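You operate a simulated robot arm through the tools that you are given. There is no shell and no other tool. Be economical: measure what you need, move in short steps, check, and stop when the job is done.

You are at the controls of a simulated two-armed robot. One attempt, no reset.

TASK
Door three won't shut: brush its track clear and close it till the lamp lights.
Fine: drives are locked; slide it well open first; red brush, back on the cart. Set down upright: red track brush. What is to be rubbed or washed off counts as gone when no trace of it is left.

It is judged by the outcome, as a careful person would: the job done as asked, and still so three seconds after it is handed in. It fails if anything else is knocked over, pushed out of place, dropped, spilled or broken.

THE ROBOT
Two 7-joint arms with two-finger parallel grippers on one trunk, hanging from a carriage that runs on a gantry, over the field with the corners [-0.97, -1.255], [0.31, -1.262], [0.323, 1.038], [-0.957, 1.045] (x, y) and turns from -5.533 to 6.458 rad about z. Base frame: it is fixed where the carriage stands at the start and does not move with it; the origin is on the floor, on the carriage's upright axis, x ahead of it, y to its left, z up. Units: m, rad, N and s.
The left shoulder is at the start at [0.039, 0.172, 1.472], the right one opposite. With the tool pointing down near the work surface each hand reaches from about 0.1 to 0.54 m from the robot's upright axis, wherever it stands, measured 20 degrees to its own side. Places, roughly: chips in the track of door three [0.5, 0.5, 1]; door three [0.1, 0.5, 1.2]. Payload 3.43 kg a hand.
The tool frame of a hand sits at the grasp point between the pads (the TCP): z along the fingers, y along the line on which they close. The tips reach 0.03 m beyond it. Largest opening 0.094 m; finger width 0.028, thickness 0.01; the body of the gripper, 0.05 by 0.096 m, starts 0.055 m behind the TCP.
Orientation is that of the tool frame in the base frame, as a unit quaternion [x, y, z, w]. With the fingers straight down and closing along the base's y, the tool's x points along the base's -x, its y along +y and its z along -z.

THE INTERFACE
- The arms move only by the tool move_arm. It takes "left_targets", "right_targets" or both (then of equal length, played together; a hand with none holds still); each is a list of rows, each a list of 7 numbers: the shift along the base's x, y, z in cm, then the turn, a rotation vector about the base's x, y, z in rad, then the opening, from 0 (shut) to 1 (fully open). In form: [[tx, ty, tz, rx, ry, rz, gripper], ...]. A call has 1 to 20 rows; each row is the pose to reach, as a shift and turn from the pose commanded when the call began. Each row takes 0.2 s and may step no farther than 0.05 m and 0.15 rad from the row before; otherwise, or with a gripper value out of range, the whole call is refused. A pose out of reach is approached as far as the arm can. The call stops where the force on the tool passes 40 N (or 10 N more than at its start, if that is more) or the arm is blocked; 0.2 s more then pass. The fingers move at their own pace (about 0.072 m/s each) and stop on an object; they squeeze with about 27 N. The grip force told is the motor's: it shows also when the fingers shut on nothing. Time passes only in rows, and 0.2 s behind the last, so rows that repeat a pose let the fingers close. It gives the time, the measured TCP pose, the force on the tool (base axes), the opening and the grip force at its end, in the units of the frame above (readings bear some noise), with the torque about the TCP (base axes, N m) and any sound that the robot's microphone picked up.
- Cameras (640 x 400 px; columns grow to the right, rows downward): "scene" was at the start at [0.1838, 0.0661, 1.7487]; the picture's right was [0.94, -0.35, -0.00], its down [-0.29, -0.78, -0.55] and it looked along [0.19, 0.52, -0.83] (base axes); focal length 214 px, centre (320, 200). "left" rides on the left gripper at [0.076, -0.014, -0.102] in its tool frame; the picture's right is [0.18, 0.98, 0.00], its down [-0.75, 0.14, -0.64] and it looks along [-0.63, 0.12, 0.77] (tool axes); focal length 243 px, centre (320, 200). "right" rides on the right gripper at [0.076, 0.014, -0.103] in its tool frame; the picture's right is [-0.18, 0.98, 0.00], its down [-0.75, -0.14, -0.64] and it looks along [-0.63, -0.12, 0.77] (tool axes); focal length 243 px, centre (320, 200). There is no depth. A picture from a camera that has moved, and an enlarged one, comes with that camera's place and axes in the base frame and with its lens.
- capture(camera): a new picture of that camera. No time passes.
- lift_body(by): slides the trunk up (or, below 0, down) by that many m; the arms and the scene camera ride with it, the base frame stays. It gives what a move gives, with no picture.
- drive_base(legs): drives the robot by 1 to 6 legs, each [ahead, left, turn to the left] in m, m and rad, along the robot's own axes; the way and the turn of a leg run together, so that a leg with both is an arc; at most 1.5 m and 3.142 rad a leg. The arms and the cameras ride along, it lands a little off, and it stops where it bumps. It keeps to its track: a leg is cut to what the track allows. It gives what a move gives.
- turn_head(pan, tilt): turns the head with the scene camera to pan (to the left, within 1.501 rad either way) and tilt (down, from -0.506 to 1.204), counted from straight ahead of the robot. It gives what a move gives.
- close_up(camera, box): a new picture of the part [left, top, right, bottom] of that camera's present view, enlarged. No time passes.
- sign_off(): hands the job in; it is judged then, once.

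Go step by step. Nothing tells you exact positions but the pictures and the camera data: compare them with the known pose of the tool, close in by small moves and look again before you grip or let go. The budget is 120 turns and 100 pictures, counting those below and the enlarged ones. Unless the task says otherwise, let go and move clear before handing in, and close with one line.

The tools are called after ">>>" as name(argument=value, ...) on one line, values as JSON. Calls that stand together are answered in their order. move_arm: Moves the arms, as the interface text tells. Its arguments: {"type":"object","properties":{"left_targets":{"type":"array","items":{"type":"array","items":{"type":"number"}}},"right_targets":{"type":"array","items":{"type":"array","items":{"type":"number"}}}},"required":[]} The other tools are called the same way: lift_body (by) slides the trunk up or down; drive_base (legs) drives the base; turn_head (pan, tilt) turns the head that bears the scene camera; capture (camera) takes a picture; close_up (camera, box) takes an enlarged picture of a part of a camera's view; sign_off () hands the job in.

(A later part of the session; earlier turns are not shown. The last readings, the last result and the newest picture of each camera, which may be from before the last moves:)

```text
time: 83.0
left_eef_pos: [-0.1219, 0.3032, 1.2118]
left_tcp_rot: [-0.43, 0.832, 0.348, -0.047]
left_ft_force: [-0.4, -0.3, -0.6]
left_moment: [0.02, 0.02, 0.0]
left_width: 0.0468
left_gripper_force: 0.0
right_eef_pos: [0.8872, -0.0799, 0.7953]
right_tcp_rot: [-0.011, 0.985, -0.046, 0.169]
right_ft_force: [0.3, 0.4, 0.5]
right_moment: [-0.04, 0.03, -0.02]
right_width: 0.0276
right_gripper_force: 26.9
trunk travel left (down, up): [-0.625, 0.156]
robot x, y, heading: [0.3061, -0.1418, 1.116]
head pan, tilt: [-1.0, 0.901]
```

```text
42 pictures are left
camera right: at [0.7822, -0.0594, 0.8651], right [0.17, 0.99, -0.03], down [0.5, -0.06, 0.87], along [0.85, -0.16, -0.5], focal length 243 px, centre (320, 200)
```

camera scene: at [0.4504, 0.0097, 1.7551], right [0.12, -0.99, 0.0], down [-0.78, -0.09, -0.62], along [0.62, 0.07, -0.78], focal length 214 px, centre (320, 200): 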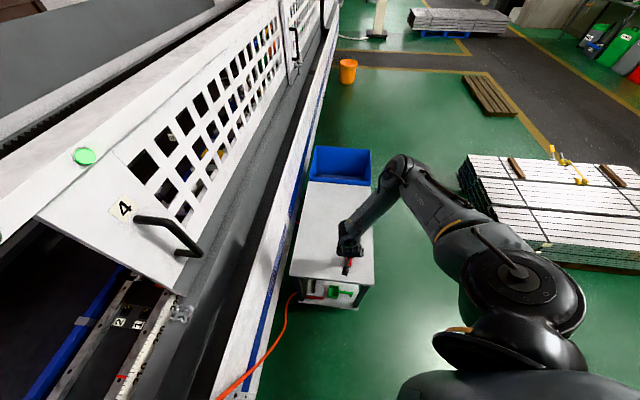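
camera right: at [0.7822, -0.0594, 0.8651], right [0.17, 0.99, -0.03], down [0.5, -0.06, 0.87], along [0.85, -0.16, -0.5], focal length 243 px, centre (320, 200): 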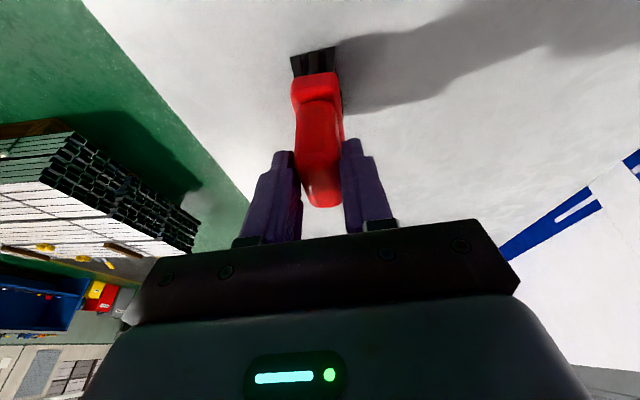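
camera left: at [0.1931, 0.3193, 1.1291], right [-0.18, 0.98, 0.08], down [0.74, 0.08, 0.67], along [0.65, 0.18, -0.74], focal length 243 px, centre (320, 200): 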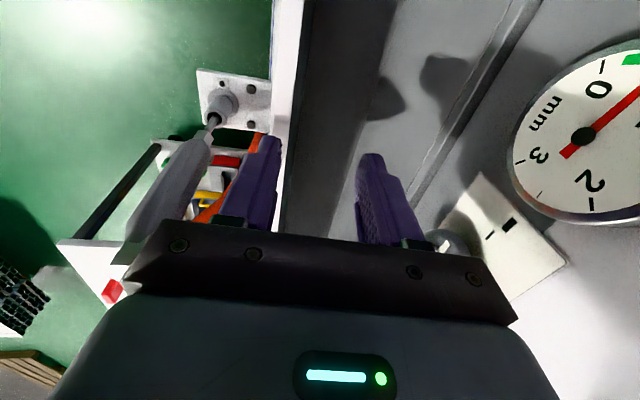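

The grip is firm at 27.6 mm. I'll lift straight up with the trunk.

>>> lift_body(by=0.15)

>>> move_arm(right_targets=[[-1, 0, 4, 0, 0, 0, 0], [-2, 0, 8, 0, 0, 0, 0], [-3, 0, 12, 0, 0, 0, 0], [-4, 0, 16, 0, 0, 0, 0], [-6, 0, 20, 0, 0, 0, 0]])

>>> capture(camera="right")

```text
time: 84.8
left_eef_pos: [-0.1208, 0.3037, 1.3625]
left_tcp_rot: [-0.43, 0.831, 0.348, -0.047]
left_ft_force: [0.0, -0.6, 0.9]
left_moment: [0.01, 0.02, -0.02]
left_width: 0.0468
left_gripper_force: 0.0
right_eef_pos: [0.8869, -0.0809, 0.9462]
right_tcp_rot: [-0.01, 0.984, -0.047, 0.169]
right_ft_force: [0.4, -0.4, -2.1]
right_moment: [0.0, 0.0, -0.03]
right_width: 0.0279
right_gripper_force: 26.5
trunk travel left (down, up): [-0.775, 0.006]
robot x, y, heading: [0.2996, -0.1453, 1.118]
head pan, tilt: [-1.0, 0.901]
```

```text
time: 86.0
left_eef_pos: [-0.1213, 0.303, 1.3622]
left_tcp_rot: [-0.431, 0.831, 0.349, -0.047]
left_ft_force: [0.0, 0.1, 0.5]
left_moment: [-0.05, -0.01, -0.05]
left_width: 0.0471
left_gripper_force: 0.0
right_eef_pos: [0.8283, -0.0814, 1.146]
right_tcp_rot: [-0.01, 0.984, -0.047, 0.169]
right_ft_force: [0.1, -0.1, -2.0]
right_moment: [-0.01, 0.02, -0.01]
right_width: 0.0277
right_gripper_force: 27.1
trunk travel left (down, up): [-0.775, 0.006]
robot x, y, heading: [0.306, -0.1413, 1.114]
head pan, tilt: [-1.0, 0.901]
```

```text
41 pictures are left
camera right: at [0.7223, -0.0598, 1.2147], right [0.17, 0.99, -0.03], down [0.5, -0.06, 0.87], along [0.85, -0.16, -0.5], focal length 243 px, centre (320, 200)
```

right: 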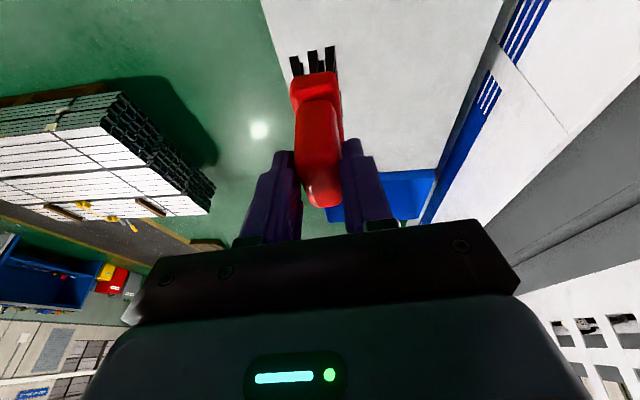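

The brush is held upright. I'll bring the hand back in front of the robot, yawing it with the arm.

>>> move_arm(right_targets=[[-2.5, 1.6, 0.5, 0, 0, 0.1, 0], [-5, 3.2, 1, 0, 0, 0.2, 0], [-7.5, 4.8, 1.5, 0, 0, 0.3, 0], [-10, 6.4, 2, 0, 0, 0.4, 0], [-12.5, 8, 2.5, 0, 0, 0.5, 0], [-15, 9.6, 3, 0, 0, 0.6, 0], [-17.5, 11.2, 3.5, 0, 0, 0.7, 0], [-20, 12.8, 4, 0, 0, 0.8, 0], [-22, 14.4, 4.5, 0, 0, 0.9, 0], [-23.5, 16, 5, 0, 0, 1.0, 0], [-24.5, 17, 5, 0, 0, 1.1, 0]])

>>> drive_base(legs=[[0, 0, 0.42]])

```text
time: 88.4
left_eef_pos: [-0.1205, 0.3046, 1.3618]
left_tcp_rot: [-0.431, 0.831, 0.349, -0.047]
left_ft_force: [-0.2, 0.3, 0.8]
left_moment: [0.03, 0.02, 0.0]
left_width: 0.047
left_gripper_force: 0.0
right_eef_pos: [0.5811, 0.089, 1.1947]
right_tcp_rot: [-0.524, 0.834, 0.048, 0.168]
right_ft_force: [-0.4, -0.2, -0.4]
right_moment: [-0.01, 0.02, 0.0]
right_width: 0.0277
right_gripper_force: 26.9
trunk travel left (down, up): [-0.775, 0.006]
robot x, y, heading: [0.3049, -0.1401, 1.113]
head pan, tilt: [-1.0, 0.901]
```

```text
time: 90.0
left_eef_pos: [-0.2653, 0.0913, 1.3631]
left_tcp_rot: [-0.593, 0.724, 0.331, -0.119]
left_ft_force: [1.0, -0.1, 0.1]
left_moment: [-0.03, 0.0, -0.02]
left_width: 0.0471
left_gripper_force: 0.0
right_eef_pos: [0.4651, 0.1795, 1.1955]
right_tcp_rot: [-0.685, 0.707, 0.083, 0.155]
right_ft_force: [0.0, -0.3, -1.0]
right_moment: [-0.01, 0.02, 0.01]
right_width: 0.0274
right_gripper_force: 27.2
trunk travel left (down, up): [-0.775, 0.006]
robot x, y, heading: [0.305, -0.1427, 1.532]
head pan, tilt: [-1.0, 0.901]
```

The hand is over the sill. Door 4's edge is at x ≈ 0.575, so the hand should lean toward -x while brushing. I'll lower the trunk and yaw the hand so the slim side faces door 4.

>>> lift_body(by=-0.12)

>>> move_arm(right_targets=[[0.8, 1.2, 0, 0, 0, -0.13, 0], [1.6, 2.4, 0, 0, 0, -0.26, 0], [2.4, 3.6, 0, 0, 0, -0.39, 0], [3.2, 4.8, 0, 0, 0, -0.52, 0], [4, 6, 0, 0, 0, -0.65, 0], [4.8, 7.2, 0, 0, 0, -0.78, 0], [5.6, 8.4, 0, 0, 0, -0.91, 0], [6.4, 9.6, 0, 0, 0, -1.04, 0], [7.2, 10.8, 0, 0, 0, -1.17, 0], [7.2, 11.5, 0, 0, 0, -1.25, 0]])

>>> capture(camera="right")

```text
time: 91.5
left_eef_pos: [-0.2662, 0.0914, 1.2417]
left_tcp_rot: [-0.593, 0.724, 0.332, -0.119]
left_ft_force: [-0.3, -0.1, -0.1]
left_moment: [-0.01, 0.02, 0.03]
left_width: 0.0472
left_gripper_force: 0.0
right_eef_pos: [0.4634, 0.1803, 1.0757]
right_tcp_rot: [-0.685, 0.707, 0.084, 0.154]
right_ft_force: [0.2, -0.1, -1.6]
right_moment: [-0.04, -0.05, 0.0]
right_width: 0.0273
right_gripper_force: 26.9
trunk travel left (down, up): [-0.655, 0.126]
robot x, y, heading: [0.3038, -0.1417, 1.533]
head pan, tilt: [-1.0, 0.901]
```

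```text
time: 93.7
left_eef_pos: [-0.2664, 0.0919, 1.2417]
left_tcp_rot: [-0.593, 0.723, 0.332, -0.119]
left_ft_force: [0.2, -0.2, 1.1]
left_moment: [0.0, 0.0, -0.04]
left_width: 0.047
left_gripper_force: 0.0
right_eef_pos: [0.5355, 0.2954, 1.0755]
right_tcp_rot: [-0.14, 0.974, -0.024, 0.174]
right_ft_force: [0.6, -0.6, -1.1]
right_moment: [-0.01, 0.02, 0.0]
right_width: 0.0279
right_gripper_force: 27.2
trunk travel left (down, up): [-0.655, 0.126]
robot x, y, heading: [0.3047, -0.145, 1.529]
head pan, tilt: [-1.0, 0.901]
```

```text
40 pictures are left
camera right: at [0.4289, 0.2878, 1.1452], right [-0.1, 0.99, -0.03], down [0.49, 0.08, 0.87], along [0.86, 0.07, -0.5], focal length 243 px, centre (320, 200)
```

right: 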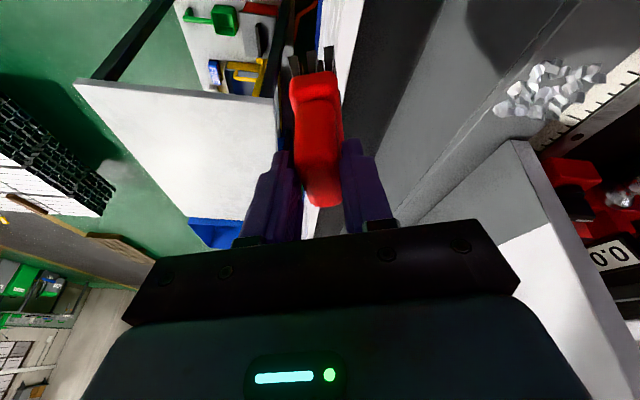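

The chips again triangulate to (0.551, 0.502), which agrees. I'll drive in, bristles about 7 cm above the ledge.

>>> drive_base(legs=[[0.16, 0, 0]])

>>> capture(camera="right")

>>> turn_head(pan=-0.5, tilt=1.0)

>>> capture(camera="scene")

```text
time: 95.2
left_eef_pos: [-0.2597, 0.2527, 1.2425]
left_tcp_rot: [-0.592, 0.725, 0.332, -0.119]
left_ft_force: [0.4, -0.5, -0.7]
left_moment: [0.04, 0.03, 0.0]
left_width: 0.0475
left_gripper_force: 0.2
right_eef_pos: [0.5417, 0.4547, 1.0755]
right_tcp_rot: [-0.141, 0.974, -0.023, 0.173]
right_ft_force: [0.1, 0.1, -0.9]
right_moment: [-0.02, 0.03, -0.02]
right_width: 0.0277
right_gripper_force: 27.2
trunk travel left (down, up): [-0.655, 0.126]
robot x, y, heading: [0.3112, 0.0143, 1.531]
head pan, tilt: [-1.0, 0.901]
```

```text
39 pictures are left
camera right: at [0.4364, 0.447, 1.1453], right [-0.1, 0.99, -0.03], down [0.49, 0.08, 0.87], along [0.86, 0.07, -0.5], focal length 243 px, centre (320, 200)
```

right: 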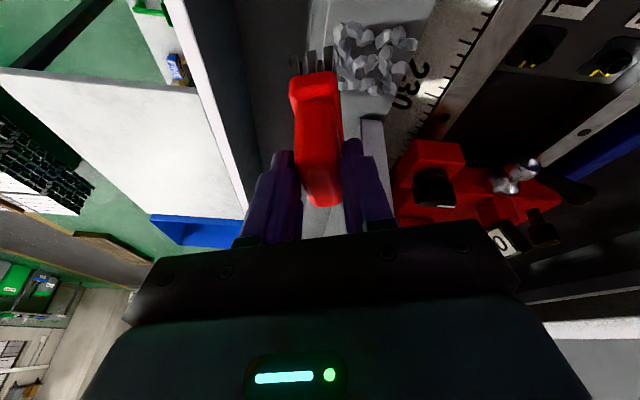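

```text
time: 96.1
left_eef_pos: [-0.2602, 0.2526, 1.2427]
left_tcp_rot: [-0.592, 0.725, 0.332, -0.119]
left_ft_force: [-0.3, -0.6, 0.2]
left_moment: [0.01, 0.0, -0.01]
left_width: 0.047
left_gripper_force: 0.0
right_eef_pos: [0.5435, 0.454, 1.0762]
right_tcp_rot: [-0.14, 0.975, -0.024, 0.173]
right_ft_force: [0.5, -0.1, -1.9]
right_moment: [0.01, 0.0, -0.03]
right_width: 0.0275
right_gripper_force: 27.3
trunk travel left (down, up): [-0.655, 0.126]
robot x, y, heading: [0.3128, 0.0199, 1.522]
head pan, tilt: [-0.499, 1.0]
```

```text
38 pictures are left
camera scene: at [0.3536, 0.2365, 1.7778], right [0.86, -0.51, 0.0], down [-0.43, -0.72, -0.54], along [0.28, 0.46, -0.84], focal length 214 px, centre (320, 200)
```

scene: 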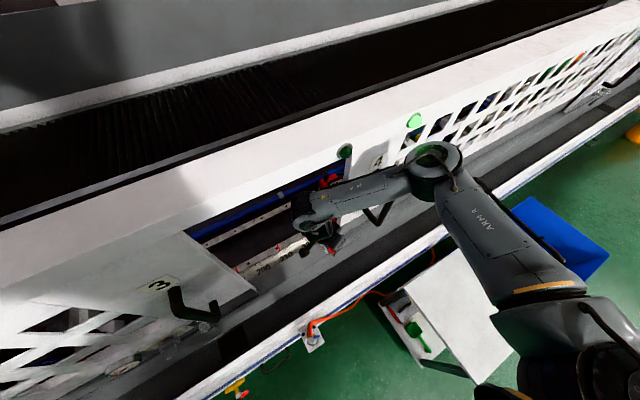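

Better triangulation puts door 4's edge near x 0.605 and y 0.50, so there's room. The chips cover about x 0.52–0.58 and y 0.46–0.53 at z ~0.945. I'll centre over them and lower the bristles gently until they touch.

>>> move_arm(right_targets=[[0.8, 1.5, 0, 0, 0, 0, 0], [1, 3.5, -1, 0, 0, 0, 0], [1, 4, -3, 0, 0, 0, 0], [1, 4, -4.5, 0, 0, 0, 0], [1, 4, -5.5, 0, 0, 0, 0], [1, 4, -6.2, 0, 0, 0, 0]])

>>> capture(camera="right")

```text
time: 97.2
left_eef_pos: [-0.2591, 0.2534, 1.2434]
left_tcp_rot: [-0.593, 0.724, 0.333, -0.118]
left_ft_force: [0.0, 0.0, -0.9]
left_moment: [0.0, 0.01, -0.03]
left_width: 0.0471
left_gripper_force: 0.1
right_eef_pos: [0.5543, 0.4977, 1.0326]
right_tcp_rot: [-0.141, 0.974, -0.021, 0.174]
right_ft_force: [0.6, -2.5, 15.7]
right_moment: [-0.07, 0.23, 0.01]
right_width: 0.0283
right_gripper_force: 27.1
trunk travel left (down, up): [-0.655, 0.126]
robot x, y, heading: [0.3119, 0.0149, 1.526]
head pan, tilt: [-0.499, 1.0]
stopped in row 5 (right hand): the force on the tool passed its limit at 51 N (the readings are from after the stop); the commanded pose is now the measured one
```

```text
37 pictures are left
camera right: at [0.4473, 0.4902, 1.1018], right [-0.1, 0.99, -0.03], down [0.49, 0.07, 0.87], along [0.86, 0.07, -0.5], focal length 243 px, centre (320, 200)
```

right: 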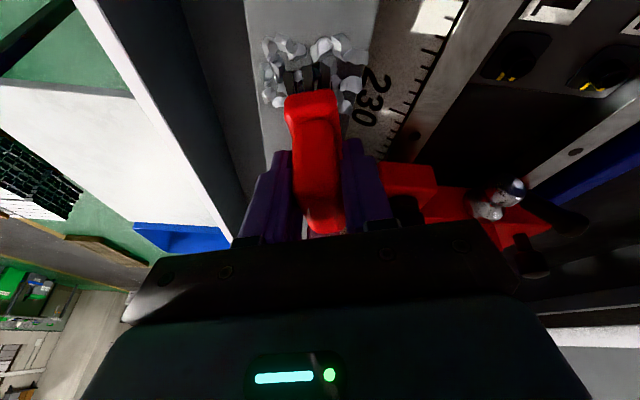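

The bristles are in the chips. I'll ease the pressure slightly and sweep back and forth in y across the heap.

>>> move_arm(right_targets=[[0, 0, 0.1, 0, 0, 0, 0], [0, -1, 0.1, 0, 0, 0, 0], [0, -2, 0.1, 0, 0, 0, 0], [0, -3, 0.1, 0, 0, 0, 0], [0, -4, 0.1, 0, 0, 0, 0], [0, -3, 0.1, 0, 0, 0, 0], [0, -1.5, 0.1, 0, 0, 0, 0], [0, 0, 0.1, 0, 0, 0, 0], [0, 1, 0.1, 0, 0, 0, 0], [0, 2, 0.1, 0, 0, 0, 0], [0, 0.5, 0.1, 0, 0, 0, 0], [0, -1, 0.1, 0, 0, 0, 0], [0, -2.5, 0.1, 0, 0, 0, 0], [0, -4, 0.1, 0, 0, 0, 0]])

>>> capture(camera="right")

```text
time: 100.2
left_eef_pos: [-0.2588, 0.2539, 1.2425]
left_tcp_rot: [-0.592, 0.724, 0.332, -0.118]
left_ft_force: [0.6, -0.6, -0.2]
left_moment: [-0.01, 0.0, 0.02]
left_width: 0.0473
left_gripper_force: 0.1
right_eef_pos: [0.555, 0.4584, 1.0327]
right_tcp_rot: [-0.141, 0.974, -0.02, 0.176]
right_ft_force: [-0.2, 4.1, 13.3]
right_moment: [0.43, 0.15, -0.07]
right_width: 0.028
right_gripper_force: 26.5
trunk travel left (down, up): [-0.655, 0.126]
robot x, y, heading: [0.3133, 0.0157, 1.532]
head pan, tilt: [-0.499, 1.0]
```

```text
36 pictures are left
camera right: at [0.4477, 0.4502, 1.1017], right [-0.1, 0.99, -0.03], down [0.49, 0.07, 0.87], along [0.86, 0.07, -0.5], focal length 243 px, centre (320, 200)
```

right: 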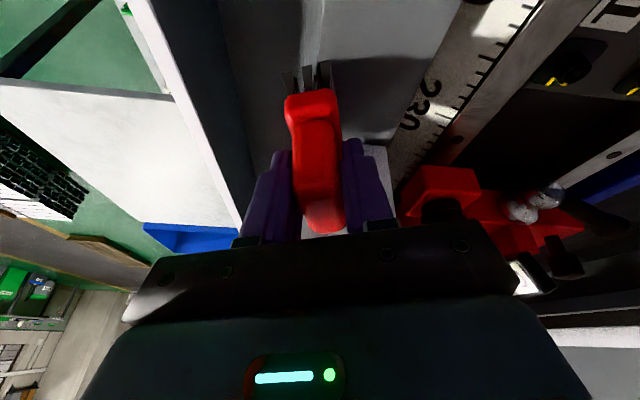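

The chips look gone. I'll make one more pass a little toward door 4 and one on the -x side to catch traces, then lift and inspect.

>>> move_arm(right_targets=[[1, 0.5, 0, 0, 0, 0, 0], [1.3, 2, 0, 0, 0, 0, 0], [1.3, 3.5, 0, 0, 0, 0, 0], [1.3, 5, 0, 0, 0, 0, 0], [1.3, 6, 0, 0, 0, 0, 0], [0, 6, 0, 0, 0, 0, 0], [-1.5, 6, 0, 0, 0, 0, 0], [-3, 5.5, 0, 0, 0, 0, 0], [-3, 4, 0, 0, 0, 0, 0], [-3, 2.5, 0, 0, 0, 0, 0], [-3, 1, 0, 0, 0, 0, 0], [-3, 0, 0, 0, 0, 0, 0], [-3, 0, 2, 0, 0, 0, 0], [-5, -1, 5, 0, 0, 0, 0], [-7, -3, 7, 0, 0, 0, 0]])

>>> capture(camera="right")

```text
time: 100.8
left_eef_pos: [-0.2595, 0.2527, 1.2417]
left_tcp_rot: [-0.592, 0.725, 0.332, -0.119]
left_ft_force: [0.1, 0.7, 0.0]
left_moment: [-0.03, 0.02, 0.03]
left_width: 0.0472
left_gripper_force: 0.0
right_eef_pos: [0.5677, 0.4732, 1.0316]
right_tcp_rot: [-0.142, 0.974, -0.027, 0.174]
right_ft_force: [-0.4, -9.3, 15.8]
right_moment: [0.38, -0.15, -0.27]
right_width: 0.0281
right_gripper_force: 27.3
trunk travel left (down, up): [-0.655, 0.126]
robot x, y, heading: [0.314, 0.018, 1.526]
head pan, tilt: [-0.499, 1.0]
stopped in row 3 (right hand): the force on the tool passed its limit at 60 N (the readings are from after the stop); the commanded pose is now the measured one
```

```text
35 pictures are left
camera right: at [0.4606, 0.4664, 1.1017], right [-0.1, 0.99, -0.04], down [0.49, 0.08, 0.87], along [0.87, 0.06, -0.5], focal length 243 px, centre (320, 200)
```

right: 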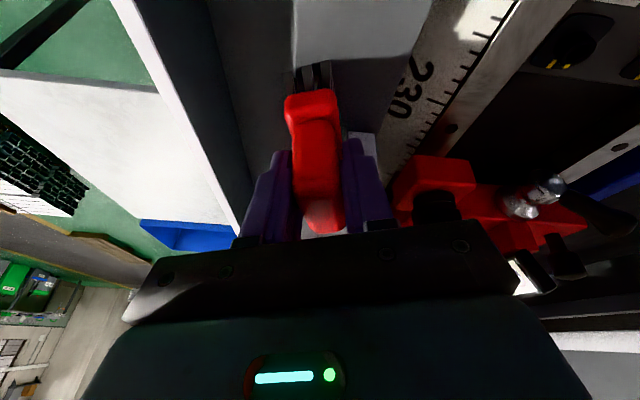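

The brush touched door 4's edge, so I'll back away, lift and look at the cleared track.

>>> move_arm(right_targets=[[-0.5, -0.8, 0.2, 0, 0, 0, 0], [-1.5, -0.8, 0.5, 0, 0, 0, 0], [-3, -1, 2, 0, 0, 0, 0], [-5, -2, 4, 0, 0, 0, 0], [-7, -5, 6, 0, 0, 0, 0], [-7, -8, 6, 0, 0, 0, 0]])

>>> close_up(camera="right", box=[320, 0, 560, 180])

>>> capture(camera="scene")

```text
time: 102.2
left_eef_pos: [-0.2584, 0.2534, 1.2418]
left_tcp_rot: [-0.592, 0.725, 0.332, -0.119]
left_ft_force: [-0.2, 0.7, -0.1]
left_moment: [0.0, -0.02, -0.05]
left_width: 0.0471
left_gripper_force: 0.0
right_eef_pos: [0.4968, 0.3937, 1.0921]
right_tcp_rot: [-0.141, 0.974, -0.025, 0.174]
right_ft_force: [-0.1, 0.4, -0.9]
right_moment: [0.02, 0.0, 0.03]
right_width: 0.0279
right_gripper_force: 27.4
trunk travel left (down, up): [-0.655, 0.126]
robot x, y, heading: [0.3096, 0.0149, 1.53]
head pan, tilt: [-0.499, 1.0]
```

```text
2.22 times, centred on (440, 90) of right
camera zoom: at [0.3892, 0.3862, 1.1614], right [-0.1, 0.99, -0.04], down [0.49, 0.08, 0.87], along [0.87, 0.06, -0.5], focal length 539 px, centre (53, 444)
```

zoom: 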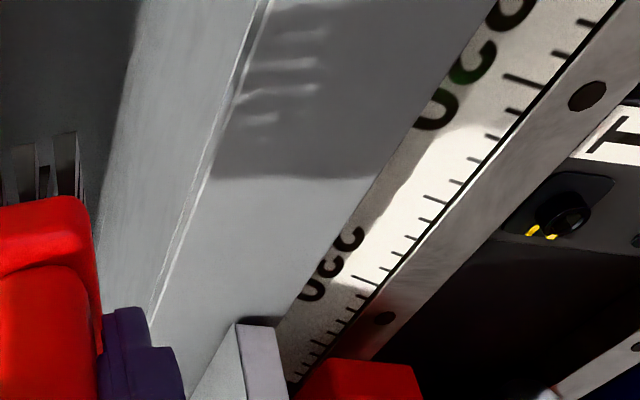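

```text
33 pictures are left
camera scene: at [0.3537, 0.2362, 1.7778], right [0.86, -0.51, 0.0], down [-0.43, -0.72, -0.54], along [0.28, 0.46, -0.84], focal length 214 px, centre (320, 200)
```

scene: 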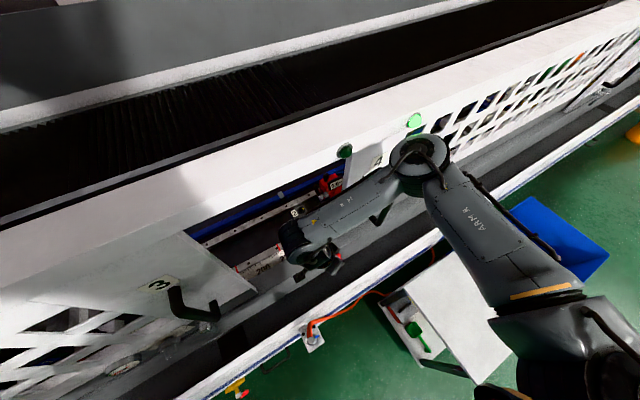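

The track is clean right up to door 4. Next I'll carry the brush back: retreat, turn toward the cart, and check how it sits in the grip.

>>> drive_base(legs=[[-0.16, 0, 0], [0, 0, -0.415]])

>>> capture(camera="right")

```text
time: 104.9
left_eef_pos: [-0.1248, 0.3007, 1.2432]
left_tcp_rot: [-0.432, 0.83, 0.349, -0.049]
left_ft_force: [-0.2, -0.4, -0.1]
left_moment: [0.0, -0.01, 0.02]
left_width: 0.047
left_gripper_force: 0.1
right_eef_pos: [0.6252, 0.13, 1.0925]
right_tcp_rot: [0.059, 0.983, -0.061, 0.165]
right_ft_force: [0.4, 1.0, -0.9]
right_moment: [0.01, 0.01, 0.02]
right_width: 0.028
right_gripper_force: 27.0
trunk travel left (down, up): [-0.655, 0.126]
robot x, y, heading: [0.3011, -0.149, 1.119]
head pan, tilt: [-0.499, 1.0]
```

```text
32 pictures are left
camera right: at [0.5233, 0.1661, 1.1615], right [0.31, 0.95, -0.04], down [0.48, -0.12, 0.87], along [0.82, -0.28, -0.5], focal length 243 px, centre (320, 200)
```

right: 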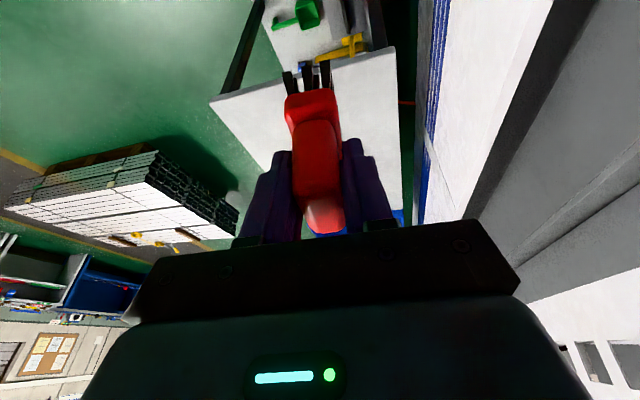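

The brush has slid about 1.5 cm up in the grip but is still held well. I'll swing it out over its old spot on the cart, staying high.

>>> move_arm(right_targets=[[2.5, -2.1, 0, 0, 0, 0.02, 0], [5, -4.2, 0, 0, 0, 0.04, 0], [7.5, -6.3, 0, 0, 0, 0.06, 0], [10, -8.4, 0, 0, 0, 0.08, 0], [12.5, -10.5, -1, 0, 0, 0.1, 0], [15, -12.6, -2, 0, 0, 0.1, 0], [17.5, -14.7, -4, 0, 0, 0.1, 0], [20, -16.8, -6, 0, 0, 0.1, 0], [22.5, -18.9, -8, 0, 0, 0.1, 0], [24, -20, -10, 0, 0, 0.1, 0], [25.2, -21, -12, 0, 0, 0.1, 0]])

>>> turn_head(pan=-1.1, tilt=0.9)

>>> capture(camera="right")

>>> close_up(camera="scene", box=[260, 180, 420, 330])

```text
time: 107.3
left_eef_pos: [-0.1255, 0.3001, 1.2431]
left_tcp_rot: [-0.432, 0.83, 0.349, -0.049]
left_ft_force: [0.2, 0.5, -0.5]
left_moment: [0.0, 0.01, 0.04]
left_width: 0.047
left_gripper_force: 0.0
right_eef_pos: [0.876, -0.0801, 0.9739]
right_tcp_rot: [0.009, 0.984, -0.052, 0.168]
right_ft_force: [-0.4, -0.1, -0.5]
right_moment: [0.0, 0.0, 0.01]
right_width: 0.0277
right_gripper_force: 26.8
trunk travel left (down, up): [-0.655, 0.126]
robot x, y, heading: [0.3074, -0.143, 1.122]
head pan, tilt: [-0.499, 1.0]
```

```text
time: 108.3
left_eef_pos: [-0.1259, 0.3003, 1.2429]
left_tcp_rot: [-0.433, 0.83, 0.35, -0.049]
left_ft_force: [-0.5, 1.1, 1.0]
left_moment: [0.02, -0.01, 0.0]
left_width: 0.0469
left_gripper_force: 0.0
right_eef_pos: [0.8763, -0.0807, 0.9725]
right_tcp_rot: [0.009, 0.984, -0.053, 0.168]
right_ft_force: [0.1, -0.7, -0.9]
right_moment: [-0.02, -0.01, 0.03]
right_width: 0.028
right_gripper_force: 27.1
trunk travel left (down, up): [-0.655, 0.126]
robot x, y, heading: [0.3083, -0.1453, 1.123]
head pan, tilt: [-1.1, 0.901]
```

```text
31 pictures are left
camera right: at [0.7717, -0.0543, 1.0421], right [0.21, 0.98, -0.04], down [0.49, -0.07, 0.87], along [0.84, -0.2, -0.5], focal length 243 px, centre (320, 200)
```

right: 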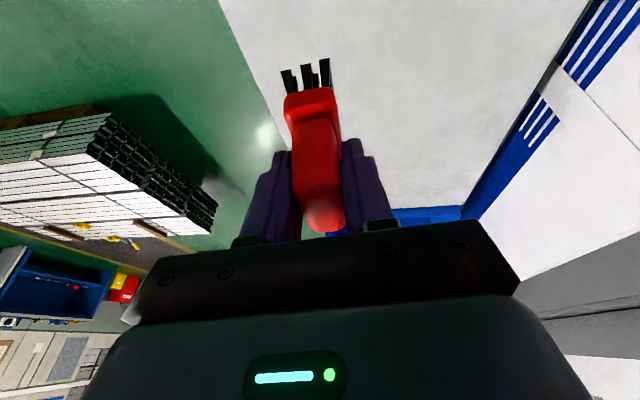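

```text
2.67 times, centred on (340, 255) of scene
camera zoom: at [0.4497, 0.0029, 1.7851], right [0.02, -1.0, 0.0], down [-0.78, -0.02, -0.62], along [0.62, 0.01, -0.78], focal length 572 px, centre (267, 53)
```

zoom: 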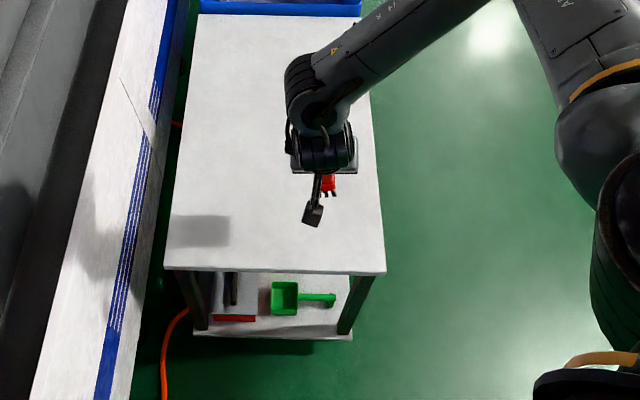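

It's straight above its old spot. I'll lower to just above the cart first.

>>> move_arm(right_targets=[[0.3, 0, -4, 0, 0, 0, 0], [0.6, 0, -8, 0, 0, 0, 0], [0.6, 0, -12, 0, 0, 0, 0], [0.6, 0, -15, 0, 0, 0, 0], [0.6, 0, -17, 0, 0, 0, 0], [0.6, 0, -18, 0, 0, 0, 0]])

>>> capture(camera="right")

```text
time: 109.7
left_eef_pos: [-0.1248, 0.2989, 1.2421]
left_tcp_rot: [-0.433, 0.83, 0.348, -0.048]
left_ft_force: [0.1, 0.6, -0.1]
left_moment: [-0.01, 0.01, -0.01]
left_width: 0.0473
left_gripper_force: 0.1
right_eef_pos: [0.883, -0.0799, 0.7929]
right_tcp_rot: [0.008, 0.984, -0.053, 0.168]
right_ft_force: [0.4, -1.1, -1.6]
right_moment: [0.0, 0.02, -0.02]
right_width: 0.0279
right_gripper_force: 27.2
trunk travel left (down, up): [-0.655, 0.126]
robot x, y, heading: [0.3065, -0.1456, 1.124]
head pan, tilt: [-1.1, 0.901]
```

```text
29 pictures are left
camera right: at [0.7786, -0.0541, 0.8621], right [0.21, 0.98, -0.04], down [0.49, -0.07, 0.87], along [0.84, -0.2, -0.5], focal length 243 px, centre (320, 200)
```

right: 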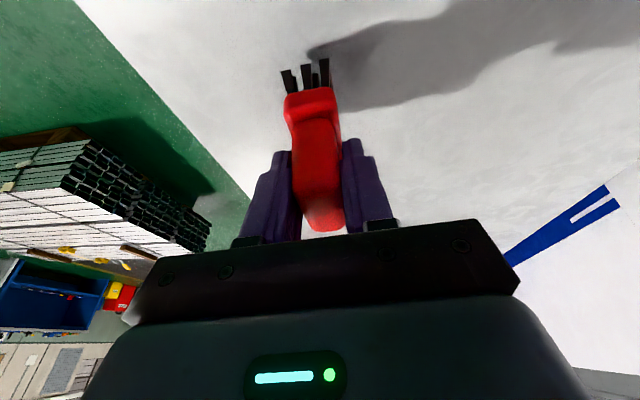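

The bristles are just above the cart top. I'll go down in small steps until they touch.

>>> move_arm(right_targets=[[0, 0, -0.3, 0, 0, 0, 0], [0, 0, -0.6, 0, 0, 0, 0], [0, 0, -0.9, 0, 0, 0, 0], [0, 0, -1.1, 0, 0, 0, 0]])

>>> capture(camera="right")

```text
time: 110.7
left_eef_pos: [-0.1255, 0.2993, 1.2433]
left_tcp_rot: [-0.433, 0.83, 0.349, -0.049]
left_ft_force: [-0.4, -0.2, 0.2]
left_moment: [0.02, -0.02, 0.01]
left_width: 0.0471
left_gripper_force: 0.0
right_eef_pos: [0.883, -0.0799, 0.7816]
right_tcp_rot: [0.008, 0.984, -0.053, 0.168]
right_ft_force: [1.0, 0.0, -1.0]
right_moment: [0.02, 0.01, 0.02]
right_width: 0.0279
right_gripper_force: 26.9
trunk travel left (down, up): [-0.655, 0.126]
robot x, y, heading: [0.3056, -0.1416, 1.124]
head pan, tilt: [-1.1, 0.901]
```

```text
28 pictures are left
camera right: at [0.7783, -0.0543, 0.8507], right [0.21, 0.98, -0.04], down [0.49, -0.07, 0.87], along [0.84, -0.2, -0.5], focal length 243 px, centre (320, 200)
```

right: 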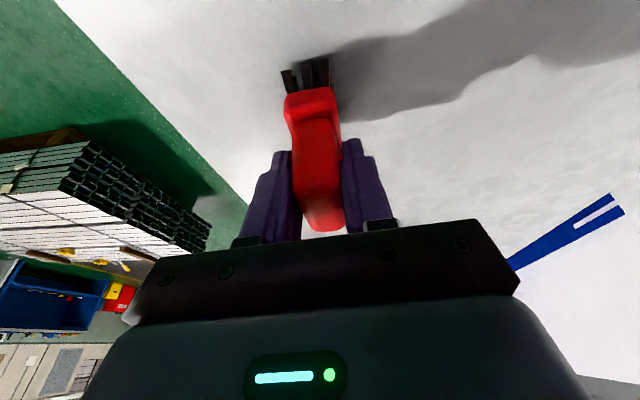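

>>> move_arm(right_targets=[[0, 0, -0.2, 0, 0, 0, 0], [0, 0, -0.4, 0, 0, 0, 0], [0, 0, -0.5, 0, 0, 0, 0]])

>>> close_up(camera="right", box=[240, 30, 400, 150])

```text
time: 111.6
left_eef_pos: [-0.1254, 0.3001, 1.2425]
left_tcp_rot: [-0.434, 0.829, 0.35, -0.049]
left_ft_force: [-0.5, 0.1, -0.1]
left_moment: [0.0, 0.02, 0.0]
left_width: 0.0469
left_gripper_force: 0.0
right_eef_pos: [0.8833, -0.0802, 0.7778]
right_tcp_rot: [0.007, 0.984, -0.052, 0.168]
right_ft_force: [-9.4, -2.6, 32.1]
right_moment: [-0.03, 0.12, 0.05]
right_width: 0.028
right_gripper_force: 26.7
trunk travel left (down, up): [-0.655, 0.126]
robot x, y, heading: [0.3074, -0.1458, 1.122]
head pan, tilt: [-1.1, 0.901]
stopped in row 3 (right hand): the force on the tool passed its limit at 41 N (the readings are from after the stop); the commanded pose is now the measured one
```

```text
3.33 times, centred on (320, 90) of right
camera zoom: at [0.7784, -0.0537, 0.8467], right [0.21, 0.98, -0.04], down [0.49, -0.07, 0.87], along [0.84, -0.2, -0.5], focal length 809 px, centre (320, 567)
```

zoom: 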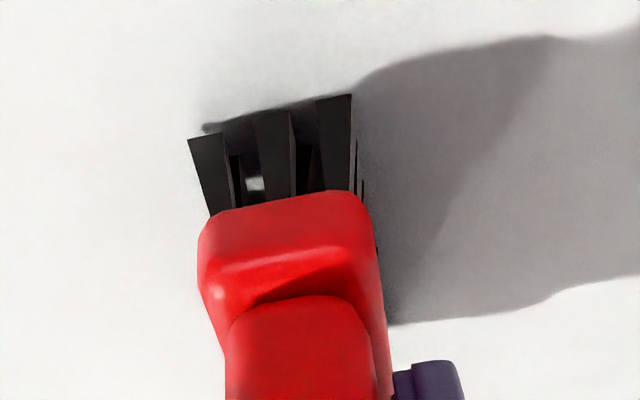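

It's firmly on the cart. I'll ease off a touch and open the fingers slowly so it settles upright.

>>> move_arm(right_targets=[[0, 0, 0.1, 0, 0, 0, 0], [0, 0, 0.1, 0, 0, 0, 0.25], [0, 0, 0.1, 0, 0, 0, 0.3], [0, 0, 0.1, 0, 0, 0, 0.36], [0, 0, 0.1, 0, 0, 0, 0.5], [0, 0, 0.1, 0, 0, 0, 0.7], [0, 0, 0.1, 0, 0, 0, 0.9], [0, 0, 0.1, 0, 0, 0, 0.9]])

>>> capture(camera="right")

```text
time: 113.4
left_eef_pos: [-0.1251, 0.3005, 1.2425]
left_tcp_rot: [-0.433, 0.829, 0.35, -0.049]
left_ft_force: [0.8, 0.0, 0.5]
left_moment: [-0.02, 0.0, -0.01]
left_width: 0.0471
left_gripper_force: 0.1
right_eef_pos: [0.8825, -0.0799, 0.7771]
right_tcp_rot: [0.009, 0.984, -0.052, 0.167]
right_ft_force: [0.1, -0.3, -0.1]
right_moment: [0.0, -0.01, -0.01]
right_width: 0.0849
right_gripper_force: 0.0
trunk travel left (down, up): [-0.655, 0.126]
robot x, y, heading: [0.3034, -0.1445, 1.122]
head pan, tilt: [-1.1, 0.901]
```

```text
26 pictures are left
camera right: at [0.7777, -0.0536, 0.8467], right [0.21, 0.98, -0.04], down [0.49, -0.07, 0.87], along [0.84, -0.2, -0.5], focal length 243 px, centre (320, 200)
```

right: 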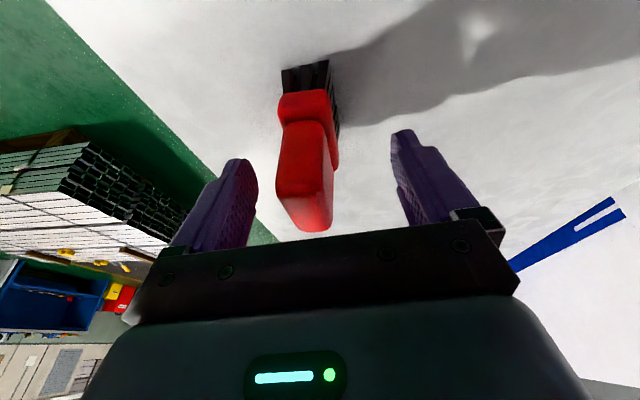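

The brush stands upright by itself. I'll lift straight up clear of it.

>>> move_arm(right_targets=[[0, 0, 3, 0, 0, 0, 0.9], [0, 0, 6, 0, 0, 0, 0.9], [0, 0, 9, 0, 0, 0, 0.9], [0, 0, 12, 0, 0, 0, 0.9], [-1, 0, 16, 0, 0, 0, 0.8], [-3, 0, 20, 0, 0, 0, 0.7]])

>>> capture(camera="right")

>>> lift_body(by=0.12)

```text
time: 114.8
left_eef_pos: [-0.1245, 0.2997, 1.2429]
left_tcp_rot: [-0.433, 0.83, 0.349, -0.048]
left_ft_force: [-0.6, 0.8, 0.7]
left_moment: [-0.01, 0.04, -0.02]
left_width: 0.047
left_gripper_force: 0.0
right_eef_pos: [0.853, -0.0792, 0.9781]
right_tcp_rot: [0.009, 0.984, -0.053, 0.167]
right_ft_force: [-0.8, 0.4, 0.8]
right_moment: [0.01, 0.0, -0.03]
right_width: 0.066
right_gripper_force: 0.0
trunk travel left (down, up): [-0.655, 0.126]
robot x, y, heading: [0.3036, -0.1412, 1.121]
head pan, tilt: [-1.1, 0.901]
```

```text
25 pictures are left
camera right: at [0.7485, -0.0538, 1.0482], right [0.21, 0.98, -0.04], down [0.49, -0.07, 0.87], along [0.84, -0.2, -0.5], focal length 243 px, centre (320, 200)
```

right: 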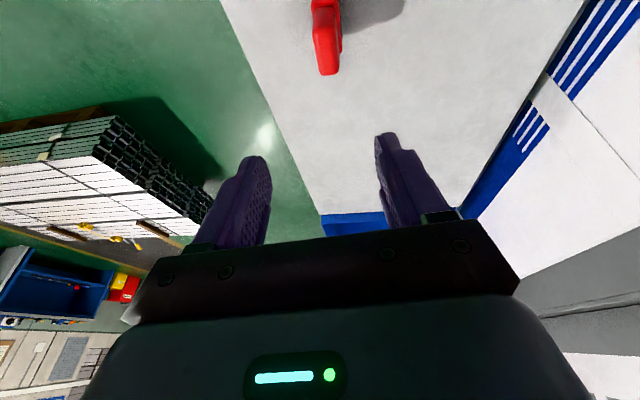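

```text
time: 116.3
left_eef_pos: [-0.1252, 0.3007, 1.3623]
left_tcp_rot: [-0.433, 0.829, 0.349, -0.049]
left_ft_force: [0.6, -0.1, 0.4]
left_moment: [-0.06, 0.01, -0.03]
left_width: 0.0471
left_gripper_force: 0.0
right_eef_pos: [0.8532, -0.0798, 1.0981]
right_tcp_rot: [0.009, 0.984, -0.053, 0.167]
right_ft_force: [-1.1, 0.0, -0.2]
right_moment: [0.02, -0.01, 0.01]
right_width: 0.0659
right_gripper_force: 0.0
trunk travel left (down, up): [-0.775, 0.006]
robot x, y, heading: [0.3062, -0.1484, 1.121]
head pan, tilt: [-1.1, 0.901]
```

The brush is back on the cart. I'll swing the hand back in front of the robot and face the machine to close the door.

>>> move_arm(right_targets=[[-2.5, 1.6, 1, 0, 0, 0.1, 0.6], [-5, 3.2, 2, 0, 0, 0.2, 0.6], [-7.5, 4.8, 3, 0, 0, 0.3, 0.6], [-10, 6.4, 4, 0, 0, 0.4, 0.6], [-12.5, 8, 5, 0, 0, 0.5, 0.6], [-15, 9.6, 6, 0, 0, 0.6, 0.6], [-17.5, 11.2, 7, 0, 0, 0.7, 0.6], [-20, 12.8, 8, 0, 0, 0.8, 0.6], [-22.5, 14.4, 9, 0, 0, 0.9, 0.6], [-25, 16, 10, 0, 0, 1.0, 0.6], [-26.5, 17, 10, 0, 0, 1.1, 0.6]])

>>> drive_base(legs=[[0, 0, 0.45], [-0.15, 0, 0]])

>>> turn_head(pan=0.3, tilt=0.8)

>>> capture(camera="scene")

```text
time: 118.7
left_eef_pos: [-0.1254, 0.301, 1.3629]
left_tcp_rot: [-0.433, 0.83, 0.349, -0.049]
left_ft_force: [1.2, -0.4, 0.7]
left_moment: [-0.02, -0.03, 0.02]
left_width: 0.0469
left_gripper_force: 0.1
right_eef_pos: [0.5882, 0.0897, 1.1978]
right_tcp_rot: [-0.508, 0.843, 0.042, 0.171]
right_ft_force: [-0.2, -0.5, -0.2]
right_moment: [0.01, 0.01, -0.01]
right_width: 0.0565
right_gripper_force: 0.1
trunk travel left (down, up): [-0.775, 0.006]
robot x, y, heading: [0.3088, -0.1449, 1.122]
head pan, tilt: [-1.1, 0.901]
```

```text
time: 121.4
left_eef_pos: [-0.2749, -0.0858, 1.3624]
left_tcp_rot: [-0.611, 0.709, 0.329, -0.127]
left_ft_force: [0.3, 0.0, -0.9]
left_moment: [-0.01, -0.03, -0.01]
left_width: 0.047
left_gripper_force: 0.1
right_eef_pos: [0.4556, 0.0417, 1.1971]
right_tcp_rot: [-0.686, 0.706, 0.08, 0.157]
right_ft_force: [0.0, -0.2, 0.3]
right_moment: [-0.01, 0.01, -0.02]
right_width: 0.0563
right_gripper_force: 0.2
trunk travel left (down, up): [-0.775, 0.006]
robot x, y, heading: [0.3059, -0.2921, 1.577]
head pan, tilt: [-1.1, 0.901]
```

```text
time: 123.0
left_eef_pos: [-0.2776, -0.0859, 1.3612]
left_tcp_rot: [-0.611, 0.709, 0.329, -0.127]
left_ft_force: [-0.4, -0.6, 0.1]
left_moment: [0.03, 0.01, 0.02]
left_width: 0.0472
left_gripper_force: 0.0
right_eef_pos: [0.4571, 0.0434, 1.1989]
right_tcp_rot: [-0.686, 0.706, 0.08, 0.156]
right_ft_force: [0.1, 0.1, 0.6]
right_moment: [0.0, 0.02, -0.02]
right_width: 0.0565
right_gripper_force: 0.0
trunk travel left (down, up): [-0.775, 0.006]
robot x, y, heading: [0.3068, -0.2931, 1.585]
head pan, tilt: [0.3, 0.799]
```

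```text
24 pictures are left
camera scene: at [0.2797, -0.0561, 1.913], right [0.95, 0.31, 0.0], down [0.22, -0.68, -0.7], along [-0.21, 0.66, -0.72], focal length 214 px, centre (320, 200)
```

scene: 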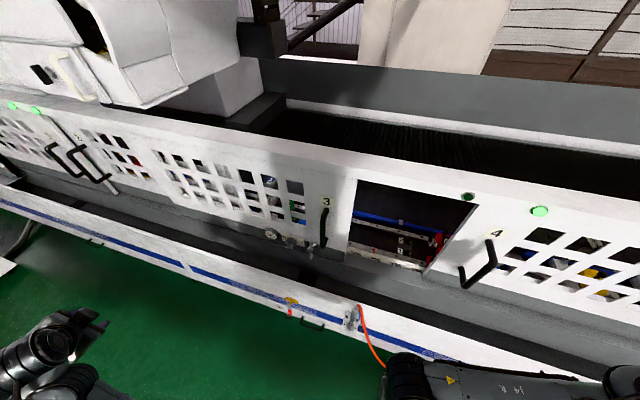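

Door 3's handle is now at about x 0.145. I'll restore the straddle pose and drive across in front of it.

>>> move_arm(right_targets=[[1.4, 0.7, 0.8, 0.09, 0.04, 0.01, 0.6], [2.8, 1.4, 1.6, 0.18, 0.08, 0.02, 0.6], [4.2, 2.1, 2.3, 0.26, 0.11, 0.03, 0.6], [4.2, 2.1, 2.3, 0.26, 0.11, 0.03, 0.6]])

>>> drive_base(legs=[[0, 0.355, -0.01], [0.22, 0, 0]])

>>> capture(camera="right")

```text
time: 124.0
left_eef_pos: [-0.2753, -0.0865, 1.362]
left_tcp_rot: [-0.611, 0.709, 0.329, -0.127]
left_ft_force: [0.5, 0.3, -0.3]
left_moment: [0.02, -0.01, 0.01]
left_width: 0.0471
left_gripper_force: 0.0
right_eef_pos: [0.4982, 0.062, 1.2212]
right_tcp_rot: [-0.664, 0.687, 0.211, 0.205]
right_ft_force: [-0.2, 0.7, -0.1]
right_moment: [-0.02, -0.02, -0.02]
right_width: 0.0566
right_gripper_force: 0.1
trunk travel left (down, up): [-0.775, 0.006]
robot x, y, heading: [0.3072, -0.2937, 1.583]
head pan, tilt: [0.3, 0.799]
```

```text
time: 127.6
left_eef_pos: [-0.6324, 0.1373, 1.3619]
left_tcp_rot: [-0.608, 0.711, 0.33, -0.125]
left_ft_force: [0.5, 0.1, -0.1]
left_moment: [0.01, 0.03, 0.0]
left_width: 0.0469
left_gripper_force: 0.1
right_eef_pos: [0.1429, 0.2791, 1.2218]
right_tcp_rot: [-0.661, 0.69, 0.21, 0.205]
right_ft_force: [0.1, 0.2, 0.4]
right_moment: [-0.03, -0.01, -0.02]
right_width: 0.0566
right_gripper_force: 0.1
trunk travel left (down, up): [-0.775, 0.006]
robot x, y, heading: [-0.054, -0.0719, 1.569]
head pan, tilt: [0.3, 0.799]
```

```text
23 pictures are left
camera right: at [0.1263, 0.1611, 1.2638], right [-0.97, 0.19, 0.12], down [0.17, 0.26, 0.95], along [0.15, 0.95, -0.28], focal length 243 px, centre (320, 200)
```

right: 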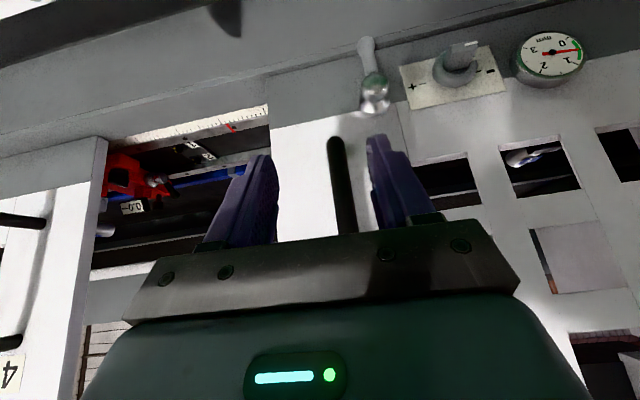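

The bar is between the fingers at x ≈ 0.138. I'll move in the last stretch.

>>> drive_base(legs=[[0.112, 0.004, 0]])

>>> capture(camera="right")

```text
time: 128.8
left_eef_pos: [-0.6371, 0.248, 1.3625]
left_tcp_rot: [-0.608, 0.711, 0.328, -0.127]
left_ft_force: [-0.4, -0.2, -0.4]
left_moment: [-0.05, 0.0, 0.02]
left_width: 0.047
left_gripper_force: 0.0
right_eef_pos: [0.1398, 0.3912, 1.2227]
right_tcp_rot: [-0.662, 0.689, 0.211, 0.205]
right_ft_force: [-0.3, 0.1, 0.3]
right_moment: [-0.01, -0.01, 0.01]
right_width: 0.0563
right_gripper_force: 0.0
trunk travel left (down, up): [-0.775, 0.006]
robot x, y, heading: [-0.0547, 0.0426, 1.575]
head pan, tilt: [0.3, 0.799]
```

```text
22 pictures are left
camera right: at [0.1218, 0.2722, 1.2638], right [-0.97, 0.19, 0.12], down [0.17, 0.26, 0.95], along [0.15, 0.95, -0.28], focal length 243 px, centre (320, 200)
```

right: 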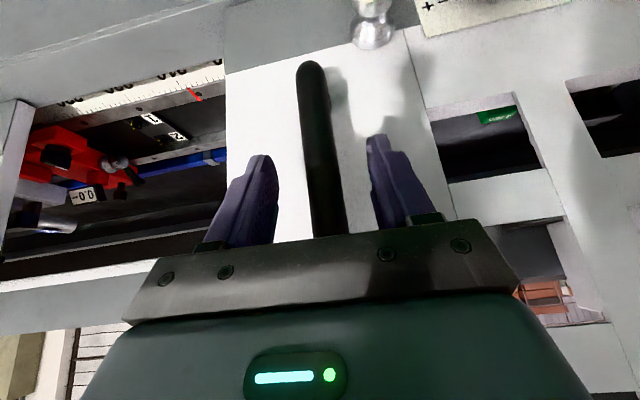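

>>> move_arm(right_targets=[[0, 0, 0, 0, 0, 0, 0.4], [0, 0, 0, 0, 0, 0, 0.38]])

>>> drive_base(legs=[[0, -0.32, 0]])

>>> capture(camera="right")

```text
time: 129.4
left_eef_pos: [-0.6372, 0.248, 1.3634]
left_tcp_rot: [-0.609, 0.711, 0.329, -0.126]
left_ft_force: [0.1, 0.9, -0.4]
left_moment: [-0.04, -0.02, 0.02]
left_width: 0.047
left_gripper_force: 0.0
right_eef_pos: [0.1379, 0.3922, 1.2213]
right_tcp_rot: [-0.662, 0.69, 0.21, 0.205]
right_ft_force: [0.0, 1.3, -0.4]
right_moment: [0.03, -0.01, 0.01]
right_width: 0.0356
right_gripper_force: 0.0
trunk travel left (down, up): [-0.775, 0.006]
robot x, y, heading: [-0.0549, 0.0377, 1.58]
head pan, tilt: [0.3, 0.799]
```

```text
time: 131.5
left_eef_pos: [-0.3162, 0.2492, 1.3627]
left_tcp_rot: [-0.609, 0.71, 0.329, -0.127]
left_ft_force: [0.0, -0.6, -0.7]
left_moment: [0.0, 0.01, 0.0]
left_width: 0.047
left_gripper_force: 0.0
right_eef_pos: [0.4594, 0.3938, 1.2212]
right_tcp_rot: [-0.662, 0.689, 0.211, 0.204]
right_ft_force: [-0.1, 0.1, 0.2]
right_moment: [-0.02, -0.01, 0.02]
right_width: 0.0356
right_gripper_force: 0.1
trunk travel left (down, up): [-0.775, 0.006]
robot x, y, heading: [0.2665, 0.0395, 1.578]
head pan, tilt: [0.3, 0.799]
```

```text
21 pictures are left
camera right: at [0.4425, 0.2742, 1.2638], right [-0.98, 0.19, 0.12], down [0.17, 0.26, 0.95], along [0.15, 0.95, -0.28], focal length 243 px, centre (320, 200)
```

right: 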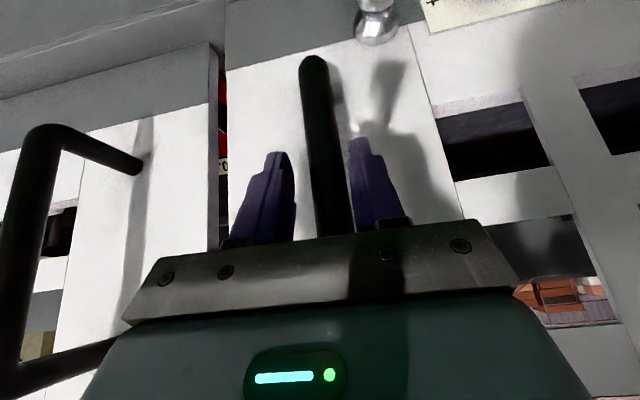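

Nearly shut. I'll push the rest of the way with the arm in small steps until it stops.

>>> move_arm(right_targets=[[1, 0, 0, 0, 0, 0, 0.38], [2, 0, 0, 0, 0, 0, 0.38], [3, 0, 0, 0, 0, 0, 0.38], [3.8, 0, 0, 0, 0, 0, 0.38], [4.4, 0, 0, 0, 0, 0, 0.38], [5, 0, 0, 0, 0, 0, 0.38]])

>>> capture(camera="right")

>>> turn_head(pan=-0.6, tilt=0.8)

>>> capture(camera="scene")

```text
time: 132.9
left_eef_pos: [-0.317, 0.249, 1.3624]
left_tcp_rot: [-0.609, 0.71, 0.329, -0.126]
left_ft_force: [-0.5, 0.0, 0.0]
left_moment: [0.0, 0.0, 0.0]
left_width: 0.047
left_gripper_force: 0.1
right_eef_pos: [0.4725, 0.3839, 1.2336]
right_tcp_rot: [-0.662, 0.69, 0.208, 0.207]
right_ft_force: [-1.5, -0.3, -0.8]
right_moment: [0.03, 0.01, 0.05]
right_width: 0.0366
right_gripper_force: 0.7
right hand out of reach, approached as far as the arm can: row 1, 2, 3, 4, 5, 6
trunk travel left (down, up): [-0.775, 0.006]
robot x, y, heading: [0.2608, 0.0366, 1.576]
head pan, tilt: [0.3, 0.799]
```

```text
20 pictures are left
camera right: at [0.4556, 0.2637, 1.2739], right [-0.97, 0.19, 0.12], down [0.17, 0.26, 0.95], along [0.15, 0.95, -0.28], focal length 243 px, centre (320, 200)
```

right: 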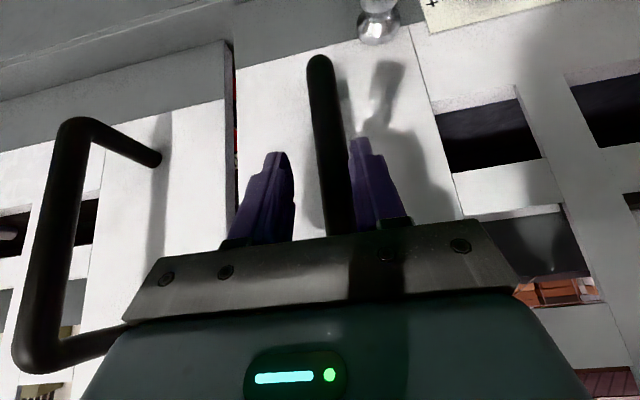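

```text
time: 134.1
left_eef_pos: [-0.3154, 0.2508, 1.3629]
left_tcp_rot: [-0.609, 0.71, 0.329, -0.127]
left_ft_force: [-0.4, 0.7, 0.2]
left_moment: [0.03, 0.01, 0.02]
left_width: 0.047
left_gripper_force: 0.0
right_eef_pos: [0.474, 0.3823, 1.2311]
right_tcp_rot: [-0.662, 0.69, 0.208, 0.206]
right_ft_force: [-1.6, 0.5, 0.1]
right_moment: [0.01, 0.01, 0.04]
right_width: 0.0365
right_gripper_force: 0.6
trunk travel left (down, up): [-0.775, 0.006]
robot x, y, heading: [0.2659, 0.0371, 1.576]
head pan, tilt: [-0.6, 0.799]
```

```text
19 pictures are left
camera scene: at [0.3091, 0.2667, 1.913], right [0.83, -0.56, 0.0], down [-0.4, -0.59, -0.7], along [0.39, 0.58, -0.72], focal length 214 px, centre (320, 200)
```

scene: 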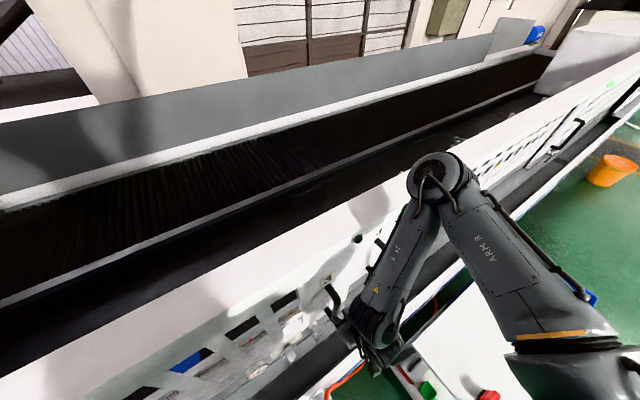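

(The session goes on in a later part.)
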